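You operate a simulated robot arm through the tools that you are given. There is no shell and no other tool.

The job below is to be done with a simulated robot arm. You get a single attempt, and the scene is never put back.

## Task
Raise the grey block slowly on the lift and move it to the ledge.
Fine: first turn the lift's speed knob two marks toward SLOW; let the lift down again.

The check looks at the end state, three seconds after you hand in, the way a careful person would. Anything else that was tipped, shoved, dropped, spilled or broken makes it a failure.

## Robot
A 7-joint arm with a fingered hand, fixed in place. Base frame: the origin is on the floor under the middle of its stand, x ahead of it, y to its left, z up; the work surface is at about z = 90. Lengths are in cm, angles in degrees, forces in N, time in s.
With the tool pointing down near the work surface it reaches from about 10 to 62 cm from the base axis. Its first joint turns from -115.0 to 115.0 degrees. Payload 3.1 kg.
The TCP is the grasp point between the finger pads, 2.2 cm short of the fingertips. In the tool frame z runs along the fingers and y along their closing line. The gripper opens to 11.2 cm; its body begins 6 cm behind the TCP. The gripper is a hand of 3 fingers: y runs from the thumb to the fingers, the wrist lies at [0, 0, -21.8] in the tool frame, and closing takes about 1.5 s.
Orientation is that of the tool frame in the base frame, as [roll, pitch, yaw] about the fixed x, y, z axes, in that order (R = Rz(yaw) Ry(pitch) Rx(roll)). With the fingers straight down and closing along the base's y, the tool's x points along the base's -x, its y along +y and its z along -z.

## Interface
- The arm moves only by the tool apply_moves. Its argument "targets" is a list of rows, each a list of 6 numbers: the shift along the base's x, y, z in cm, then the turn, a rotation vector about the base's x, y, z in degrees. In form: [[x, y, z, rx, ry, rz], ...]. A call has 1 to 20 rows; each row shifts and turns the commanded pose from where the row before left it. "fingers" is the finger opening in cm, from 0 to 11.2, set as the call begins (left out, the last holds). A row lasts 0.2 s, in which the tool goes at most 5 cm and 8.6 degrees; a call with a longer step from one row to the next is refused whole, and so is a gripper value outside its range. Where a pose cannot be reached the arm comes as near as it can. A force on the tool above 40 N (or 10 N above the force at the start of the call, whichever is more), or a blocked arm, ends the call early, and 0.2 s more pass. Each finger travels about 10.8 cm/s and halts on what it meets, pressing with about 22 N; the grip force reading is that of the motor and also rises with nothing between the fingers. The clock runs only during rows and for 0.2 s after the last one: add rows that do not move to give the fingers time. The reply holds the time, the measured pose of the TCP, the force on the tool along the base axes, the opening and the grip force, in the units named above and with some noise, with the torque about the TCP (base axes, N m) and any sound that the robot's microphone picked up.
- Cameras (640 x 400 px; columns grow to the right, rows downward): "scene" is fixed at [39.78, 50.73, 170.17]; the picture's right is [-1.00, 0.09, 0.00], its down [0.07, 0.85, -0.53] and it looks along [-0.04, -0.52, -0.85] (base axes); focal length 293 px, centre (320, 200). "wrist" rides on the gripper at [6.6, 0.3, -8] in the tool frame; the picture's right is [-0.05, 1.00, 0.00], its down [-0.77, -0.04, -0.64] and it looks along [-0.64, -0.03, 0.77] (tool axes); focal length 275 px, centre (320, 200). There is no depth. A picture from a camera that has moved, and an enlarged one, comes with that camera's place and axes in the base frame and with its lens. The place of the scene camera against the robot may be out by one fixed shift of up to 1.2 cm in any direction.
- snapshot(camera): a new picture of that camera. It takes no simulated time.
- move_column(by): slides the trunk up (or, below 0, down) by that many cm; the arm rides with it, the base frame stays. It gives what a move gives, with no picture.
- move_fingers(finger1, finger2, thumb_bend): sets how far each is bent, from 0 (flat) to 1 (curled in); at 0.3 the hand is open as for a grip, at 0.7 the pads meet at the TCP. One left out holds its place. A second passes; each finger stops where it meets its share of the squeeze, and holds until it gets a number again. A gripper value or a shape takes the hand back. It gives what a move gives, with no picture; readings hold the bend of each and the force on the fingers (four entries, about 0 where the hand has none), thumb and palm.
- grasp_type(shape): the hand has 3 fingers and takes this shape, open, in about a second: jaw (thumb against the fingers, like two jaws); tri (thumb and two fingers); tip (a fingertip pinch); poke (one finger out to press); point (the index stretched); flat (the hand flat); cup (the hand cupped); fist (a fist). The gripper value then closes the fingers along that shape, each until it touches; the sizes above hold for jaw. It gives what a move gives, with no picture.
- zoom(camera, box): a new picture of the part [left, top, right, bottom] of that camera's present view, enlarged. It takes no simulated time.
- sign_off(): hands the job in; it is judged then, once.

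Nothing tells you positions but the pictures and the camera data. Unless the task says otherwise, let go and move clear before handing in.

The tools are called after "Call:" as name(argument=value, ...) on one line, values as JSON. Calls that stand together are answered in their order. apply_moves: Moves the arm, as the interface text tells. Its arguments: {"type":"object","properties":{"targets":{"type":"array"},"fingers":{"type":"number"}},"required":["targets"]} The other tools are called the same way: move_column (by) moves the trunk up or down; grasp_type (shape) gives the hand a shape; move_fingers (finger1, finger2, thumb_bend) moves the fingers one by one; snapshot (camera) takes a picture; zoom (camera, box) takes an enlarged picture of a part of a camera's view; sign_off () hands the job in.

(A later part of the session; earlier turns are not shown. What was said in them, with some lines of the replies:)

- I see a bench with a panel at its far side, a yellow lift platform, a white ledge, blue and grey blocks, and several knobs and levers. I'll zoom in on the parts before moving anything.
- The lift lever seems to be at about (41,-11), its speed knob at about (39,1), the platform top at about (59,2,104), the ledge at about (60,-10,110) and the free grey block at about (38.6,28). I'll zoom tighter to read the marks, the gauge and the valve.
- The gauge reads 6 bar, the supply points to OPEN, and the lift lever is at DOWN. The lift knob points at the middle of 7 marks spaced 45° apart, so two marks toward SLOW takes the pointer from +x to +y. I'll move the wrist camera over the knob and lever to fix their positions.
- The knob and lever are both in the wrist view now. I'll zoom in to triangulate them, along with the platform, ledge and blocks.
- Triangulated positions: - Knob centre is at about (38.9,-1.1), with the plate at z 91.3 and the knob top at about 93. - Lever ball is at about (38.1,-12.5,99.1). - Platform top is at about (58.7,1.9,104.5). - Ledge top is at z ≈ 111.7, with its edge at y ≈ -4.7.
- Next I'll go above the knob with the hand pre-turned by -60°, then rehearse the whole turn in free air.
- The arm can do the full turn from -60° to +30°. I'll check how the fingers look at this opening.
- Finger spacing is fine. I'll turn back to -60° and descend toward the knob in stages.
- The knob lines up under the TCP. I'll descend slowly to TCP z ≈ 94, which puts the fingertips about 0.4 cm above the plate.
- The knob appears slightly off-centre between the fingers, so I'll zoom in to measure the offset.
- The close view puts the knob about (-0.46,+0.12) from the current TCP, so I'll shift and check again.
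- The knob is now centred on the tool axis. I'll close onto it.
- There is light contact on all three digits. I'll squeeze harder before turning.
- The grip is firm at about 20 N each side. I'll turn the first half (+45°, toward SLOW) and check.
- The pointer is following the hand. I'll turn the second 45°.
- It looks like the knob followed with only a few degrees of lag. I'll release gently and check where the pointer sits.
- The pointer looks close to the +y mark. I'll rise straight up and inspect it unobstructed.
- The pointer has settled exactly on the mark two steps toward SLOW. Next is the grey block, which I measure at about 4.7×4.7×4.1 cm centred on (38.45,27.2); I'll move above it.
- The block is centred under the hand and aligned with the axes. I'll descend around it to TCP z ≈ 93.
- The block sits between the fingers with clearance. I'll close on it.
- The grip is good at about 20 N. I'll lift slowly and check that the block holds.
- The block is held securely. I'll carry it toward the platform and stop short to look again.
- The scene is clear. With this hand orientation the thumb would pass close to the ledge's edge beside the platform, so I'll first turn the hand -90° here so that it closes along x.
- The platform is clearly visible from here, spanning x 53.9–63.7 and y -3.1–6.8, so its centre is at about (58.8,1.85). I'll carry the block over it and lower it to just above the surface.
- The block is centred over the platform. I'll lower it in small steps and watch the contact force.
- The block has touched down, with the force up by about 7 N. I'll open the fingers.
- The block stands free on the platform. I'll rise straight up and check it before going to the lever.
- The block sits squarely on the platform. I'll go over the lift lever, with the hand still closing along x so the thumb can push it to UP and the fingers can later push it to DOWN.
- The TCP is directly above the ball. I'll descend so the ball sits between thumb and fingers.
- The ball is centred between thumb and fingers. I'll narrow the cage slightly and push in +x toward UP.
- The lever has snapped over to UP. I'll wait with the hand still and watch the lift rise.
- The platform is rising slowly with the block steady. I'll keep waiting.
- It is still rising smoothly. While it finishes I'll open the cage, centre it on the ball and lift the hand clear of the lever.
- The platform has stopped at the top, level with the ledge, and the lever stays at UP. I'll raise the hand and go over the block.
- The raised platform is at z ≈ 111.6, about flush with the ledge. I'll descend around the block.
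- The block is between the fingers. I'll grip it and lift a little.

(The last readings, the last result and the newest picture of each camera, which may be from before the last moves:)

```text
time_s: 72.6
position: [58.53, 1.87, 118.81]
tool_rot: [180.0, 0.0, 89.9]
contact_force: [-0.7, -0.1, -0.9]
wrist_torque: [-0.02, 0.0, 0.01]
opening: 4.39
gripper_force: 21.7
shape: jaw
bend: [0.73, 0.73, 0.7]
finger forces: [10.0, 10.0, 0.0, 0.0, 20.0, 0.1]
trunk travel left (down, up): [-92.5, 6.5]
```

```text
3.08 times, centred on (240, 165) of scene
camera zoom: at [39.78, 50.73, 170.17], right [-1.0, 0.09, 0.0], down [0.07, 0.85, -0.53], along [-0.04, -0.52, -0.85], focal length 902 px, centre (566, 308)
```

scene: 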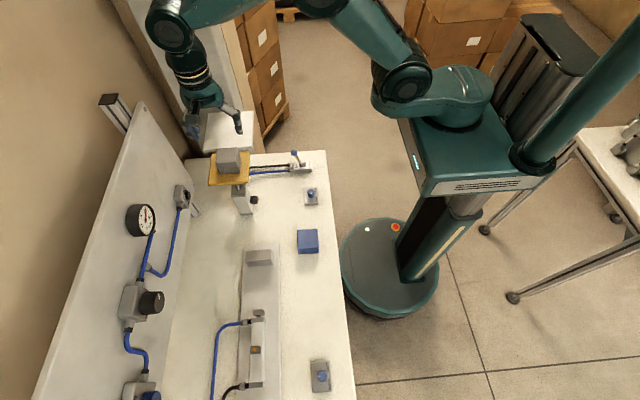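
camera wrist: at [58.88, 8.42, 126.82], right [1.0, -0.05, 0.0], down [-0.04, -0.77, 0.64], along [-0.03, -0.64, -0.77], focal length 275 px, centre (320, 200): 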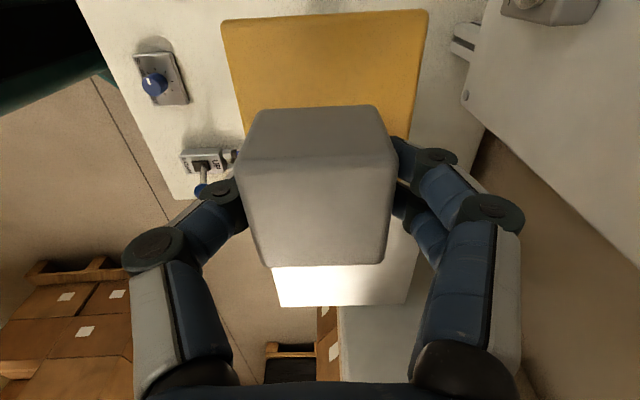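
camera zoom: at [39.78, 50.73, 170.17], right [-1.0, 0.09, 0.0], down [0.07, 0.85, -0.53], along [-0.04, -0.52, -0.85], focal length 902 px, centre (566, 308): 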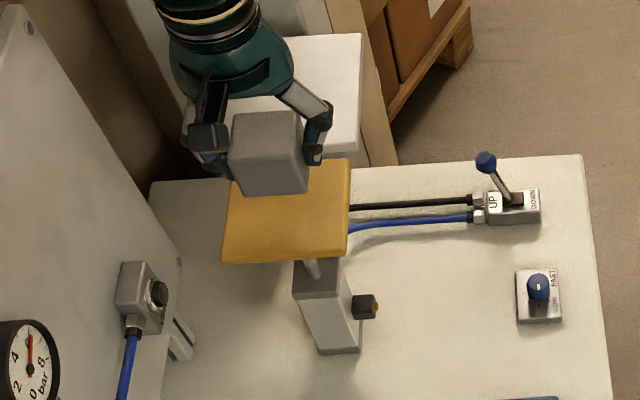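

The block is up and clear. I'll carry it across to the middle of the ledge at about (59,-11).

Call:
apply_moves(targets=[[0.05, -0.8, 0, 0, 0, 0], [0.05, -1.3, 0, 0, 0, 0], [0.05, -1.5, 0, 0, 0, 0], [0.05, -1.5, 0, 0, 0, 0], [0.05, -1.5, 0, 0, 0, 0], [0.05, -1.5, 0, 0, 0, 0], [0.05, -1.5, 0, 0, 0, 0], [0.05, -1.5, 0, 0, 0, 0], [0, -1.0, 0, 0, 0, 0], [0, -0.6, 0, 0, 0, 0], [0, 0, 0, 0, 0, 0], [0, 0, 0, 0, 0, 0]])

Call:
snapshot(camera="wrist")

Call:
zoom(camera="scene", box=[160, 60, 300, 220])

```text
time_s: 75.2
position: [59.08, -10.74, 118.77]
tool_rot: [180.0, 0.0, 90.1]
contact_force: [-0.2, -0.2, -2.2]
wrist_torque: [-0.02, 0.0, 0.0]
opening: 4.38
gripper_force: 21.3
shape: jaw
bend: [0.73, 0.73, 0.7]
finger forces: [10.0, 10.0, 0.0, 0.0, 19.8, 0.0]
trunk travel left (down, up): [-92.5, 6.5]
```

```text
taken
camera wrist: at [59.33, -4.28, 126.74], right [1.0, -0.05, 0.0], down [-0.04, -0.77, 0.64], along [-0.03, -0.64, -0.77], focal length 275 px, centre (320, 200)
```

wrist: 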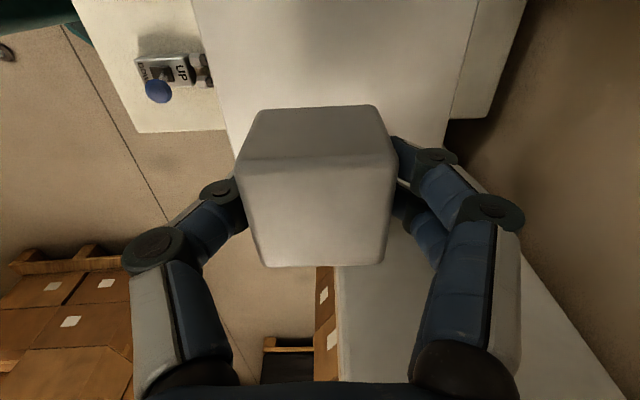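

```text
2.50 times, centred on (230, 140) of scene
camera zoom: at [39.78, 50.73, 170.17], right [-1.0, 0.09, 0.0], down [0.07, 0.85, -0.53], along [-0.04, -0.52, -0.85], focal length 733 px, centre (545, 350)
```

zoom: 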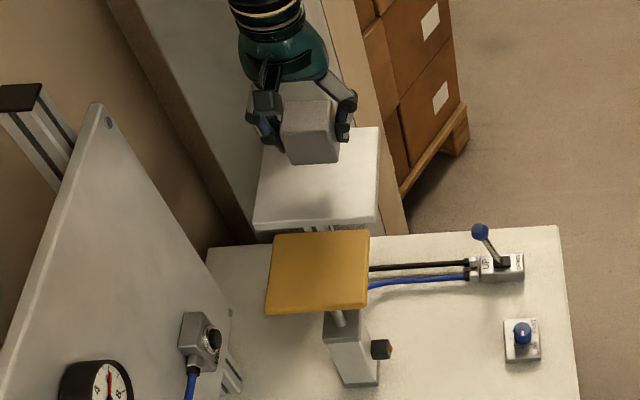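

The block is over the middle of the ledge. I'll lower it in stages with force checks.

Call:
apply_moves(targets=[[0.1, 0, -0.6, 0, 0, 0], [0.1, 0, -0.8, 0, 0, 0], [0, 0, -0.8, 0, 0, 0], [0, 0, -0.7, 0, 0, 0], [0, 0, -0.4, 0, 0, 0], [0, 0, -0.2, 0, 0, 0], [0, 0, 0, 0, 0, 0], [0, 0, 0, 0, 0, 0]])

Call:
apply_moves(targets=[[0, 0, -0.15, 0, 0, 0], [0, 0, -0.15, 0, 0, 0], [0, 0, 0, 0, 0, 0]])

```text
time_s: 77.0
position: [59.12, -10.84, 115.22]
tool_rot: [180.0, -0.1, 90.0]
contact_force: [-0.1, 0.3, -1.0]
wrist_torque: [0.0, 0.0, 0.01]
opening: 4.37
gripper_force: 21.9
shape: jaw
bend: [0.73, 0.73, 0.7]
finger forces: [10.0, 10.0, 0.0, 0.1, 20.0, 0.0]
trunk travel left (down, up): [-92.5, 6.5]
```

```text
time_s: 77.8
position: [59.18, -10.94, 114.95]
tool_rot: [-180.0, 0.0, 90.0]
contact_force: [0.6, 0.2, -1.2]
wrist_torque: [0.01, -0.01, 0.01]
opening: 4.38
gripper_force: 22.2
shape: jaw
bend: [0.73, 0.73, 0.7]
finger forces: [10.0, 9.9, 0.0, 0.1, 20.0, 0.1]
trunk travel left (down, up): [-92.5, 6.5]
```

Call:
apply_moves(targets=[[0, 0, -0.1, 0, 0, 0], [0, 0, -0.1, 0, 0, 0], [0, 0, 0, 0, 0, 0]])

Call:
zoom(camera="scene", box=[200, 80, 280, 180])

```text
time_s: 78.6
position: [59.19, -10.99, 114.94]
tool_rot: [179.9, 0.1, 90.0]
contact_force: [-0.5, 0.1, -0.4]
wrist_torque: [0.01, -0.01, 0.0]
opening: 4.36
gripper_force: 22.3
shape: jaw
bend: [0.73, 0.73, 0.7]
finger forces: [10.0, 10.0, 0.1, 0.0, 20.1, 0.0]
trunk travel left (down, up): [-92.5, 6.5]
```

```text
4.00 times, centred on (240, 130) of scene
camera zoom: at [39.78, 50.73, 170.17], right [-1.0, 0.09, 0.0], down [0.07, 0.85, -0.53], along [-0.04, -0.52, -0.85], focal length 1173 px, centre (640, 480)
```

zoom: 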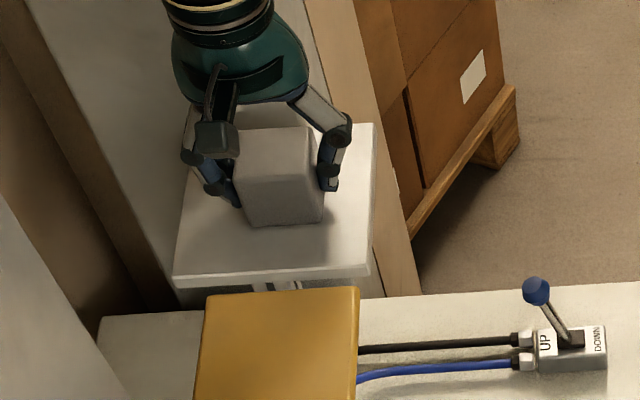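

Call:
apply_moves(targets=[[0, 0, -0.1, 0, 0, 0], [0, 0, -0.1, 0, 0, 0], [0, 0, 0, 0, 0, 0]])

```text
time_s: 79.4
position: [59.13, -10.9, 114.7]
tool_rot: [180.0, 0.0, 90.0]
contact_force: [2.3, -1.9, 9.9]
wrist_torque: [-0.02, -0.08, 0.01]
opening: 4.38
gripper_force: 21.9
shape: jaw
bend: [0.73, 0.73, 0.7]
finger forces: [11.9, 11.9, 0.0, 0.1, 21.5, 0.0]
trunk travel left (down, up): [-92.5, 6.5]
```

The block has touched the ledge, with the force up by about 10 N. I'll release and check before rising.

Call:
apply_moves(targets=[[0, 0, 0.05, 0, 0, 0], [0, 0, 0, 0, 0, 0], [0, 0, 0, 0, 0, 0], [0, 0, 0, 0, 0, 0], [0, 0, 0, 0, 0, 0]], fingers=7.5)

Call:
snapshot(camera="wrist")

Call:
zoom(camera="scene", box=[200, 80, 280, 180])

```text
time_s: 80.6
position: [59.12, -10.84, 114.57]
tool_rot: [179.9, 0.0, 90.0]
contact_force: [0.0, 0.7, -0.1]
wrist_torque: [-0.04, 0.01, 0.01]
opening: 7.45
gripper_force: 0.1
shape: jaw
bend: [0.69, 0.69, 0.66]
finger forces: [0.0, 0.0, 0.1, 0.0, 0.1, 0.1]
trunk travel left (down, up): [-92.5, 6.5]
```

```text
taken
camera wrist: at [59.42, -4.28, 122.62], right [1.0, -0.05, 0.0], down [-0.04, -0.77, 0.64], along [-0.03, -0.64, -0.77], focal length 275 px, centre (320, 200)
```

wrist: 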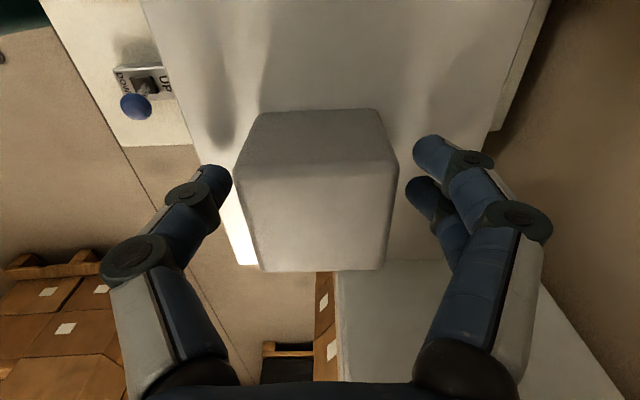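

```text
4.00 times, centred on (240, 130) of scene
camera zoom: at [39.78, 50.73, 170.17], right [-1.0, 0.09, 0.0], down [0.07, 0.85, -0.53], along [-0.04, -0.52, -0.85], focal length 1173 px, centre (640, 480)
```

zoom: 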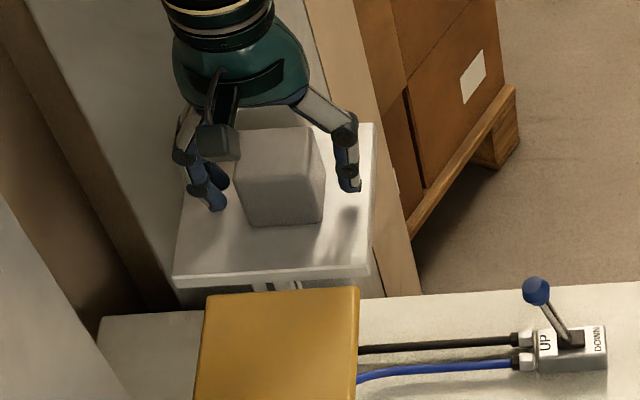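

The block stands on the ledge with the hand free of it. I'll rise and go back over the lever.

Call:
apply_moves(targets=[[0, 0, 0.5, 0, 0, 0], [0, 0, 1, 0, 0, 0], [0, 0, 1.5, 0, 0, 0], [0, 0, 2, 0, 0, 0], [0, 0, 2, 0, 0, 0], [0, 0, 2, 0, 0, 0], [0, 0, 2, 0, 0, 0], [0, 0, 2, 0, 0, 0], [-1, -0.1, 0, 0, 0, 0], [-2, -0.2, 0, 0, 0, 0], [-2.5, -0.3, 0, 0, 0, 0], [-2.5, -0.3, 0, 0, 0, 0], [-2.5, -0.3, 0, 0, 0, 0], [-2.5, -0.3, 0, 0, 0, 0], [-2, -0.2, 0, 0, 0, 0], [-1, 0, 0, 0, 0, 0], [0, 0, 0, 0, 0, 0], [0, 0, 0, 0, 0, 0]])

Call:
snapshot(camera="wrist")

Call:
snapshot(camera="scene")

```text
time_s: 84.4
position: [43.07, -12.55, 127.7]
tool_rot: [-180.0, 0.0, 90.0]
contact_force: [-0.1, -0.5, -0.5]
wrist_torque: [0.01, -0.01, -0.03]
opening: 7.51
gripper_force: 0.1
shape: jaw
bend: [0.69, 0.69, 0.66]
finger forces: [0.1, 0.0, 0.0, 0.1, 0.1, 0.1]
trunk travel left (down, up): [-92.5, 6.5]
```

```text
taken
camera wrist: at [43.38, -6.05, 135.77], right [1.0, -0.05, 0.0], down [-0.04, -0.77, 0.64], along [-0.03, -0.64, -0.77], focal length 275 px, centre (320, 200)
```

wrist: 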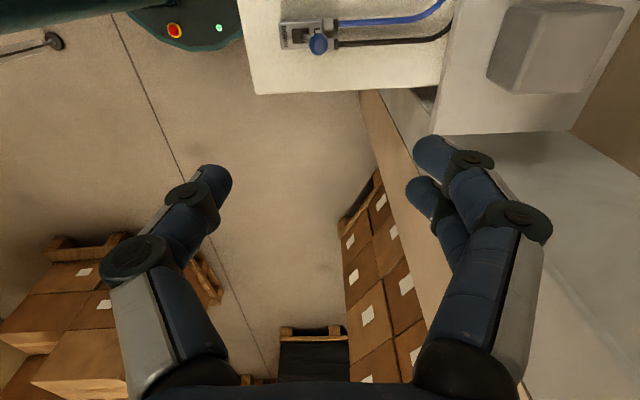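

```text
taken
```

scene: 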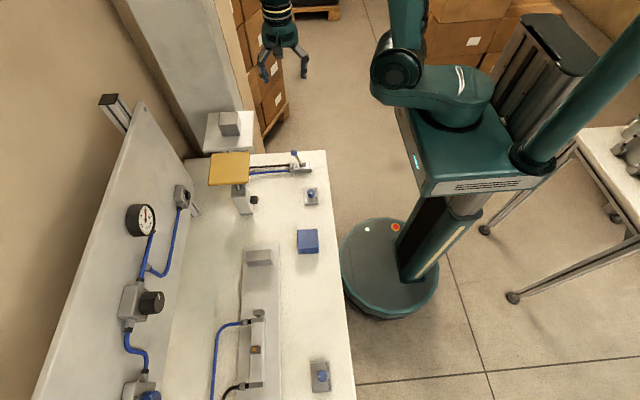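

The block is on the ledge and the hand is aligned above the ball in its UP position. I'll descend in two stages.

Call:
apply_moves(targets=[[0, 0, -2, 0, 0, 0], [0, 0, -2.5, 0, 0, 0], [0, 0, -2.5, 0, 0, 0], [0, 0, -2.5, 0, 0, 0], [0, 0, -2.5, 0, 0, 0], [0, 0, -2.5, 0, 0, 0], [0, 0, -2.5, 0, 0, 0], [0, 0, -2, 0, 0, 0], [0, 0, -2, 0, 0, 0], [0, 0, 0, 0, 0, 0], [0, 0, 0, 0, 0, 0]], fingers=6)

Call:
snapshot(camera="wrist")

```text
time_s: 86.8
position: [43.2, -12.59, 106.63]
tool_rot: [180.0, 0.0, 90.0]
contact_force: [0.2, 0.2, -0.4]
wrist_torque: [-0.02, 0.01, 0.0]
opening: 6.05
gripper_force: 0.0
shape: jaw
bend: [0.72, 0.72, 0.7]
finger forces: [0.1, 0.1, 0.0, 0.0, 0.0, 0.0]
trunk travel left (down, up): [-92.5, 6.5]
```

```text
taken
camera wrist: at [43.41, -6.05, 114.61], right [1.0, -0.05, 0.0], down [-0.04, -0.77, 0.64], along [-0.03, -0.64, -0.77], focal length 275 px, centre (320, 200)
```

wrist: 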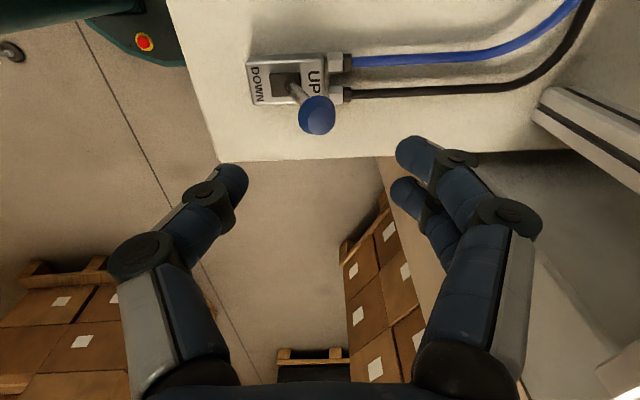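

The ball is still centred, so I'll go the rest of the way down.

Call:
apply_moves(targets=[[0, 0, -1.5, 0, 0, 0], [0, 0, -1.5, 0, 0, 0], [0, 0, -1.5, 0, 0, 0], [0, 0, -1.2, 0, 0, 0], [0, 0, -1.0, 0, 0, 0], [0, 0, -0.8, 0, 0, 0], [0, 0, 0, 0, 0, 0], [0, 0, 0, 0, 0, 0]], fingers=5)

Call:
snapshot(camera="wrist")

```text
time_s: 88.6
position: [43.22, -12.59, 99.15]
tool_rot: [179.9, -0.1, 89.9]
contact_force: [1.0, -0.1, -0.1]
wrist_torque: [0.0, -0.01, -0.02]
opening: 5.05
gripper_force: 0.1
shape: jaw
bend: [0.73, 0.73, 0.7]
finger forces: [0.1, 0.0, 0.0, 0.1, 0.0, 0.1]
trunk travel left (down, up): [-92.5, 6.5]
```

```text
taken
camera wrist: at [43.45, -6.05, 107.14], right [1.0, -0.05, 0.0], down [-0.04, -0.77, 0.64], along [-0.03, -0.64, -0.77], focal length 275 px, centre (320, 200)
```

wrist: 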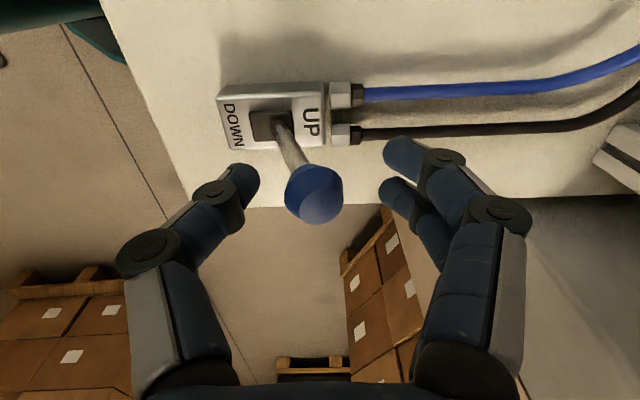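

Now I'll push in -x with the fingers to bring the lever to DOWN.

Call:
apply_moves(targets=[[0, 0, 0, 0, 0, 0], [-0.4, 0, 0, 0, 0, 0], [-0.4, 0, 0, 0, 0, 0], [-0.4, 0, 0, 0, 0, 0], [-0.4, 0, 0, 0, 0, 0], [-0.4, 0, 0, 0, 0, 0], [-0.4, 0, 0, 0, 0, 0], [-0.4, 0, 0, 0, 0, 0], [-0.4, 0, 0, 0, 0, 0], [-0.4, 0, 0, 0, 0, 0], [-0.4, 0, 0, 0, 0, 0], [-0.4, 0, 0, 0, 0, 0], [-0.4, 0, 0, 0, 0, 0], [0, 0, 0, 0, 0, 0]], fingers=4.2)

Call:
snapshot(camera="wrist")

Call:
snapshot(camera="scene")

```text
time_s: 91.6
position: [38.31, -12.45, 99.04]
tool_rot: [-179.9, 0.0, 90.0]
contact_force: [0.4, -0.6, -0.4]
wrist_torque: [-0.01, 0.02, -0.04]
opening: 4.3
gripper_force: 0.0
shape: jaw
bend: [0.73, 0.73, 0.7]
finger forces: [0.3, 0.7, 0.0, 0.0, 0.0, 0.0]
trunk travel left (down, up): [-92.5, 6.5]
```

```text
taken
camera wrist: at [38.68, -5.91, 107.13], right [1.0, -0.05, 0.0], down [-0.04, -0.77, 0.64], along [-0.03, -0.64, -0.77], focal length 275 px, centre (320, 200)
```

wrist: 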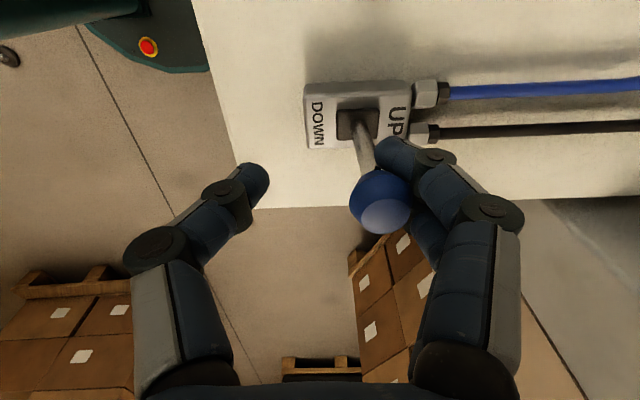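

```text
taken
```

scene: 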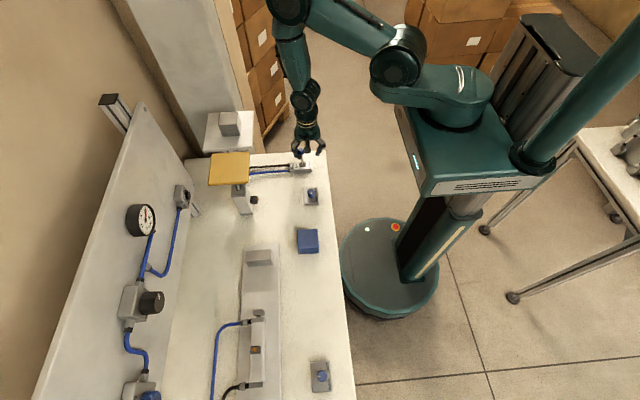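

The lever is upright now, with the ball nested between the two fingers. I'll keep pushing until it snaps to DOWN.

Call:
apply_moves(targets=[[-0.4, 0, 0, 0, 0, 0], [-0.4, 0, 0, 0, 0, 0], [-0.4, 0, 0, 0, 0, 0], [-0.4, 0, 0, 0, 0, 0], [0, 0, 0, 0, 0, 0]])

Call:
snapshot(camera="wrist")

Call:
zoom(camera="scene", box=[180, 100, 340, 230])

```text
time_s: 92.8
position: [36.84, -12.6, 99.22]
tool_rot: [180.0, 0.0, 90.0]
contact_force: [0.0, 1.1, -0.6]
wrist_torque: [0.04, 0.03, -0.03]
opening: 4.22
gripper_force: 0.1
shape: jaw
bend: [0.73, 0.73, 0.7]
finger forces: [0.0, 0.1, 0.0, 0.0, 0.1, 0.0]
trunk travel left (down, up): [-92.5, 6.5]
```

```text
taken
camera wrist: at [37.02, -6.04, 107.22], right [1.0, -0.05, 0.0], down [-0.04, -0.77, 0.64], along [-0.03, -0.64, -0.77], focal length 275 px, centre (320, 200)
```

wrist: 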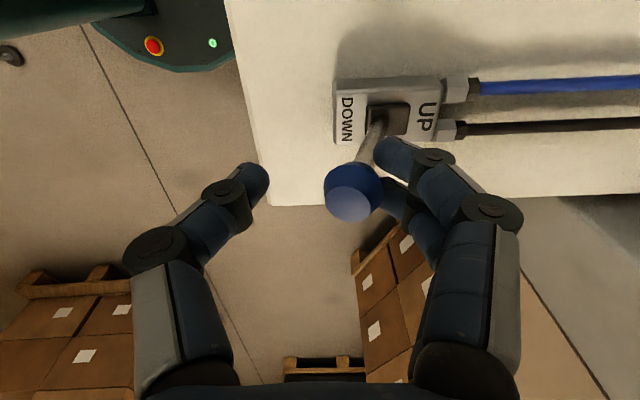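

```text
3.08 times, centred on (260, 165) of scene
camera zoom: at [39.78, 50.73, 170.17], right [-1.0, 0.09, 0.0], down [0.07, 0.85, -0.53], along [-0.04, -0.52, -0.85], focal length 902 px, centre (505, 308)
```

zoom: 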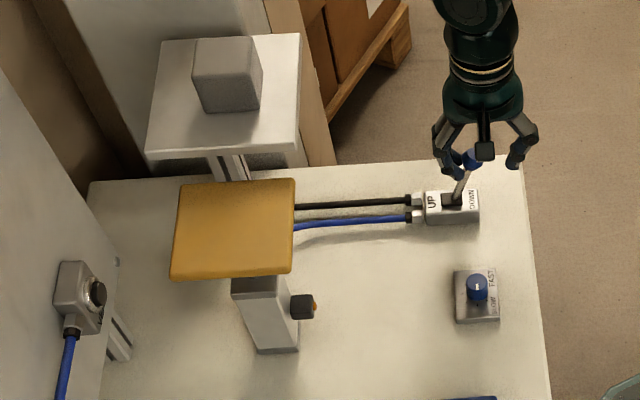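

The lever is at DOWN and the empty lift is descending. I'll centre the cage on the ball, rise clear and let the lift finish.

Call:
apply_moves(targets=[[0, 0, 0, 0, 0, 0], [0, 0, 0, 0, 0, 0], [0.4, 0, 0, 0, 0, 0], [0.4, 0, 0, 0, 0, 0], [0.4, 0, 0, 0, 0, 0], [0, 0, 0.5, 0, 0, 0], [0, 0, 1, 0, 0, 0], [0, 0, 1.5, 0, 0, 0], [0, 0, 2, 0, 0, 0], [0, 0, 2, 0, 0, 0], [0, 0, 2, 0, 0, 0], [0, 0, 2, 0, 0, 0], [0, 0, 2, 0, 0, 0], [0, 0, 2, 0, 0, 0], [0, 0, 2, 0, 0, 0], [0, 0, 2, 0, 0, 0], [0, 0, 0, 0, 0, 0]], fingers=6)

Call:
snapshot(camera="scene")

Call:
zoom(camera="scene", box=[180, 100, 340, 230])

```text
time_s: 96.4
position: [37.96, -12.47, 118.26]
tool_rot: [180.0, 0.1, 90.0]
contact_force: [-0.1, -0.4, 0.3]
wrist_torque: [-0.01, -0.01, 0.01]
opening: 5.94
gripper_force: 0.0
shape: jaw
bend: [0.72, 0.72, 0.7]
finger forces: [0.0, 0.1, 0.0, 0.0, 0.0, 0.0]
trunk travel left (down, up): [-92.5, 6.5]
```

```text
taken
```

scene: 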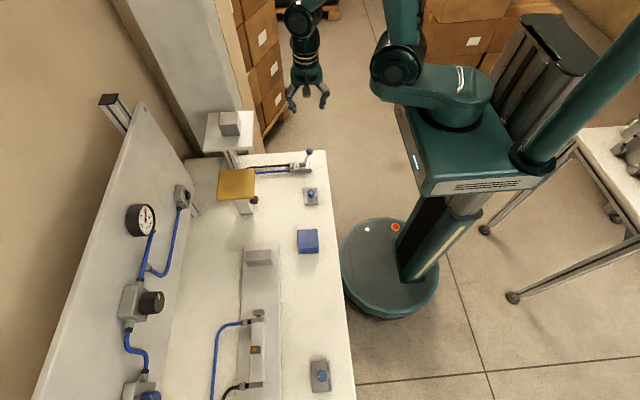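

```text
3.08 times, centred on (260, 165) of scene
camera zoom: at [39.78, 50.73, 170.17], right [-1.0, 0.09, 0.0], down [0.07, 0.85, -0.53], along [-0.04, -0.52, -0.85], focal length 902 px, centre (505, 308)
```

zoom: 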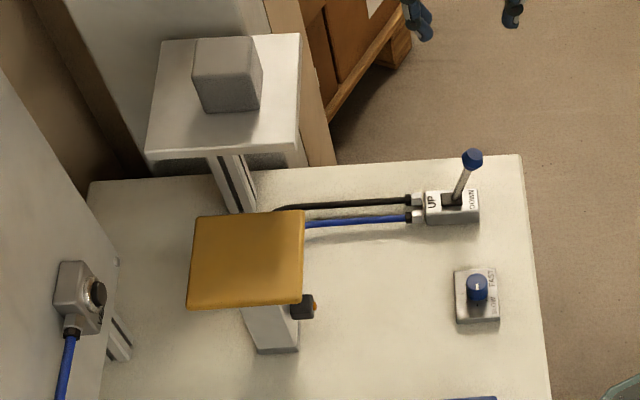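

The lift looks fully down, the lever is at DOWN and the block is on the ledge. I'll wait a moment and do final close checks.

Call:
apply_moves(targets=[[0, 0, 0, 0, 0, 0], [0, 0, 0, 0, 0, 0], [0, 0, 0, 0, 0, 0], [0, 0, 0, 0, 0, 0], [0, 0, 0, 0, 0, 0], [0, 0, 0, 0, 0, 0], [0, 0, 0, 0, 0, 0], [0, 0, 0, 0, 0, 0]])

Call:
zoom(camera="scene", box=[180, 100, 340, 230])

Call:
zoom(camera="scene", box=[297, 182, 325, 210])

Call:
zoom(camera="scene", box=[280, 140, 330, 180])

Call:
zoom(camera="scene", box=[195, 95, 275, 165])

```text
time_s: 98.2
position: [37.89, -12.38, 118.27]
tool_rot: [-180.0, 0.0, 89.9]
contact_force: [0.0, -0.3, -0.1]
wrist_torque: [0.0, 0.0, 0.01]
opening: 5.95
gripper_force: 0.0
shape: jaw
bend: [0.72, 0.72, 0.7]
finger forces: [0.0, 0.0, 0.1, 0.1, 0.0, 0.0]
trunk travel left (down, up): [-92.5, 6.5]
```

```text
3.08 times, centred on (260, 165) of scene
camera zoom: at [39.78, 50.73, 170.17], right [-1.0, 0.09, 0.0], down [0.07, 0.85, -0.53], along [-0.04, -0.52, -0.85], focal length 902 px, centre (505, 308)
```

zoom: 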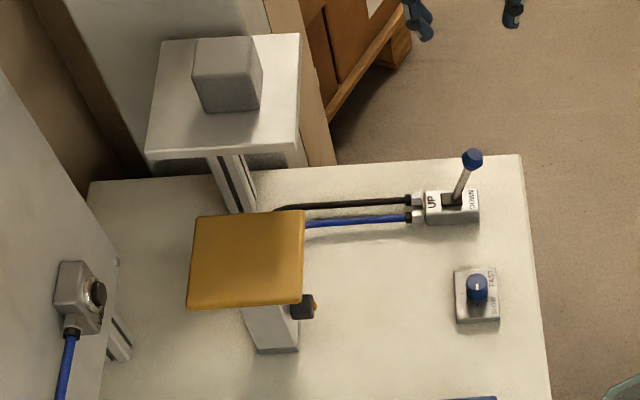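

```text
14.29 times, centred on (311, 196) of scene
camera zoom: at [39.78, 50.73, 170.17], right [-1.0, 0.09, 0.0], down [0.07, 0.85, -0.53], along [-0.04, -0.52, -0.85], focal length 4188 px, centre (449, 257)
```

zoom: 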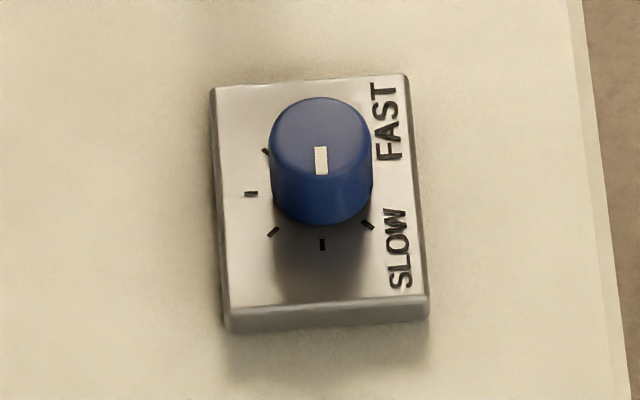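

```text
10.00 times, centred on (305, 160) of scene
camera zoom: at [39.78, 50.73, 170.17], right [-1.0, 0.09, 0.0], down [0.07, 0.85, -0.53], along [-0.04, -0.52, -0.85], focal length 2932 px, centre (470, 600)
```

zoom: 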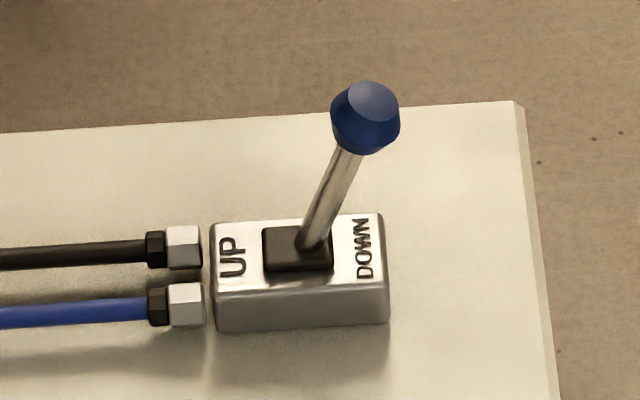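

```text
5.71 times, centred on (235, 130) of scene
camera zoom: at [39.78, 50.73, 170.17], right [-1.0, 0.09, 0.0], down [0.07, 0.85, -0.53], along [-0.04, -0.52, -0.85], focal length 1675 px, centre (806, 600)
```

zoom: 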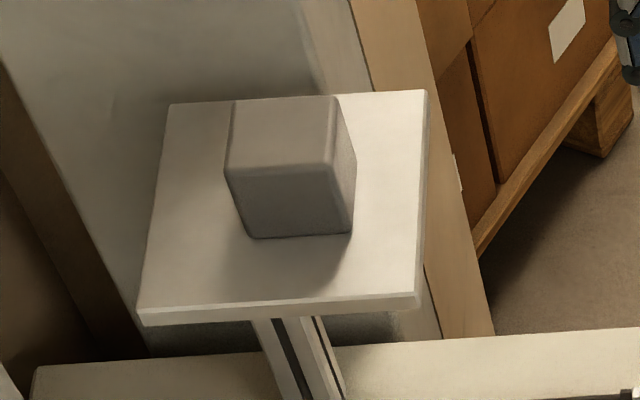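

The grey block stands flat on the ledge and the lift is fully down with its lever at DOWN. The lift's speed knob is two marks toward SLOW, the hand is empty and clear, and nothing else has moved, so I'm handing in.

Call:
sign_off()

```text
The job is handed in.
```

The grey block is on the ledge and the job is handed in; I haven't seen the check's result.

- **Speed knob:** I turned the lift's knob two marks toward SLOW before anything else. It sits exactly on that mark.
- **Lift:** The block rode the platform up slowly and stayed steady until the platform stopped level with the ledge.
- **Block:** I lifted it off the platform and set it down flat near the middle of the ledge.
- **Lift lowered:** I pushed the lever back to DOWN, and the empty platform returned to its starting height.

In the final pictures nothing else had been tipped or shifted. The hand was empty and clear of everything.
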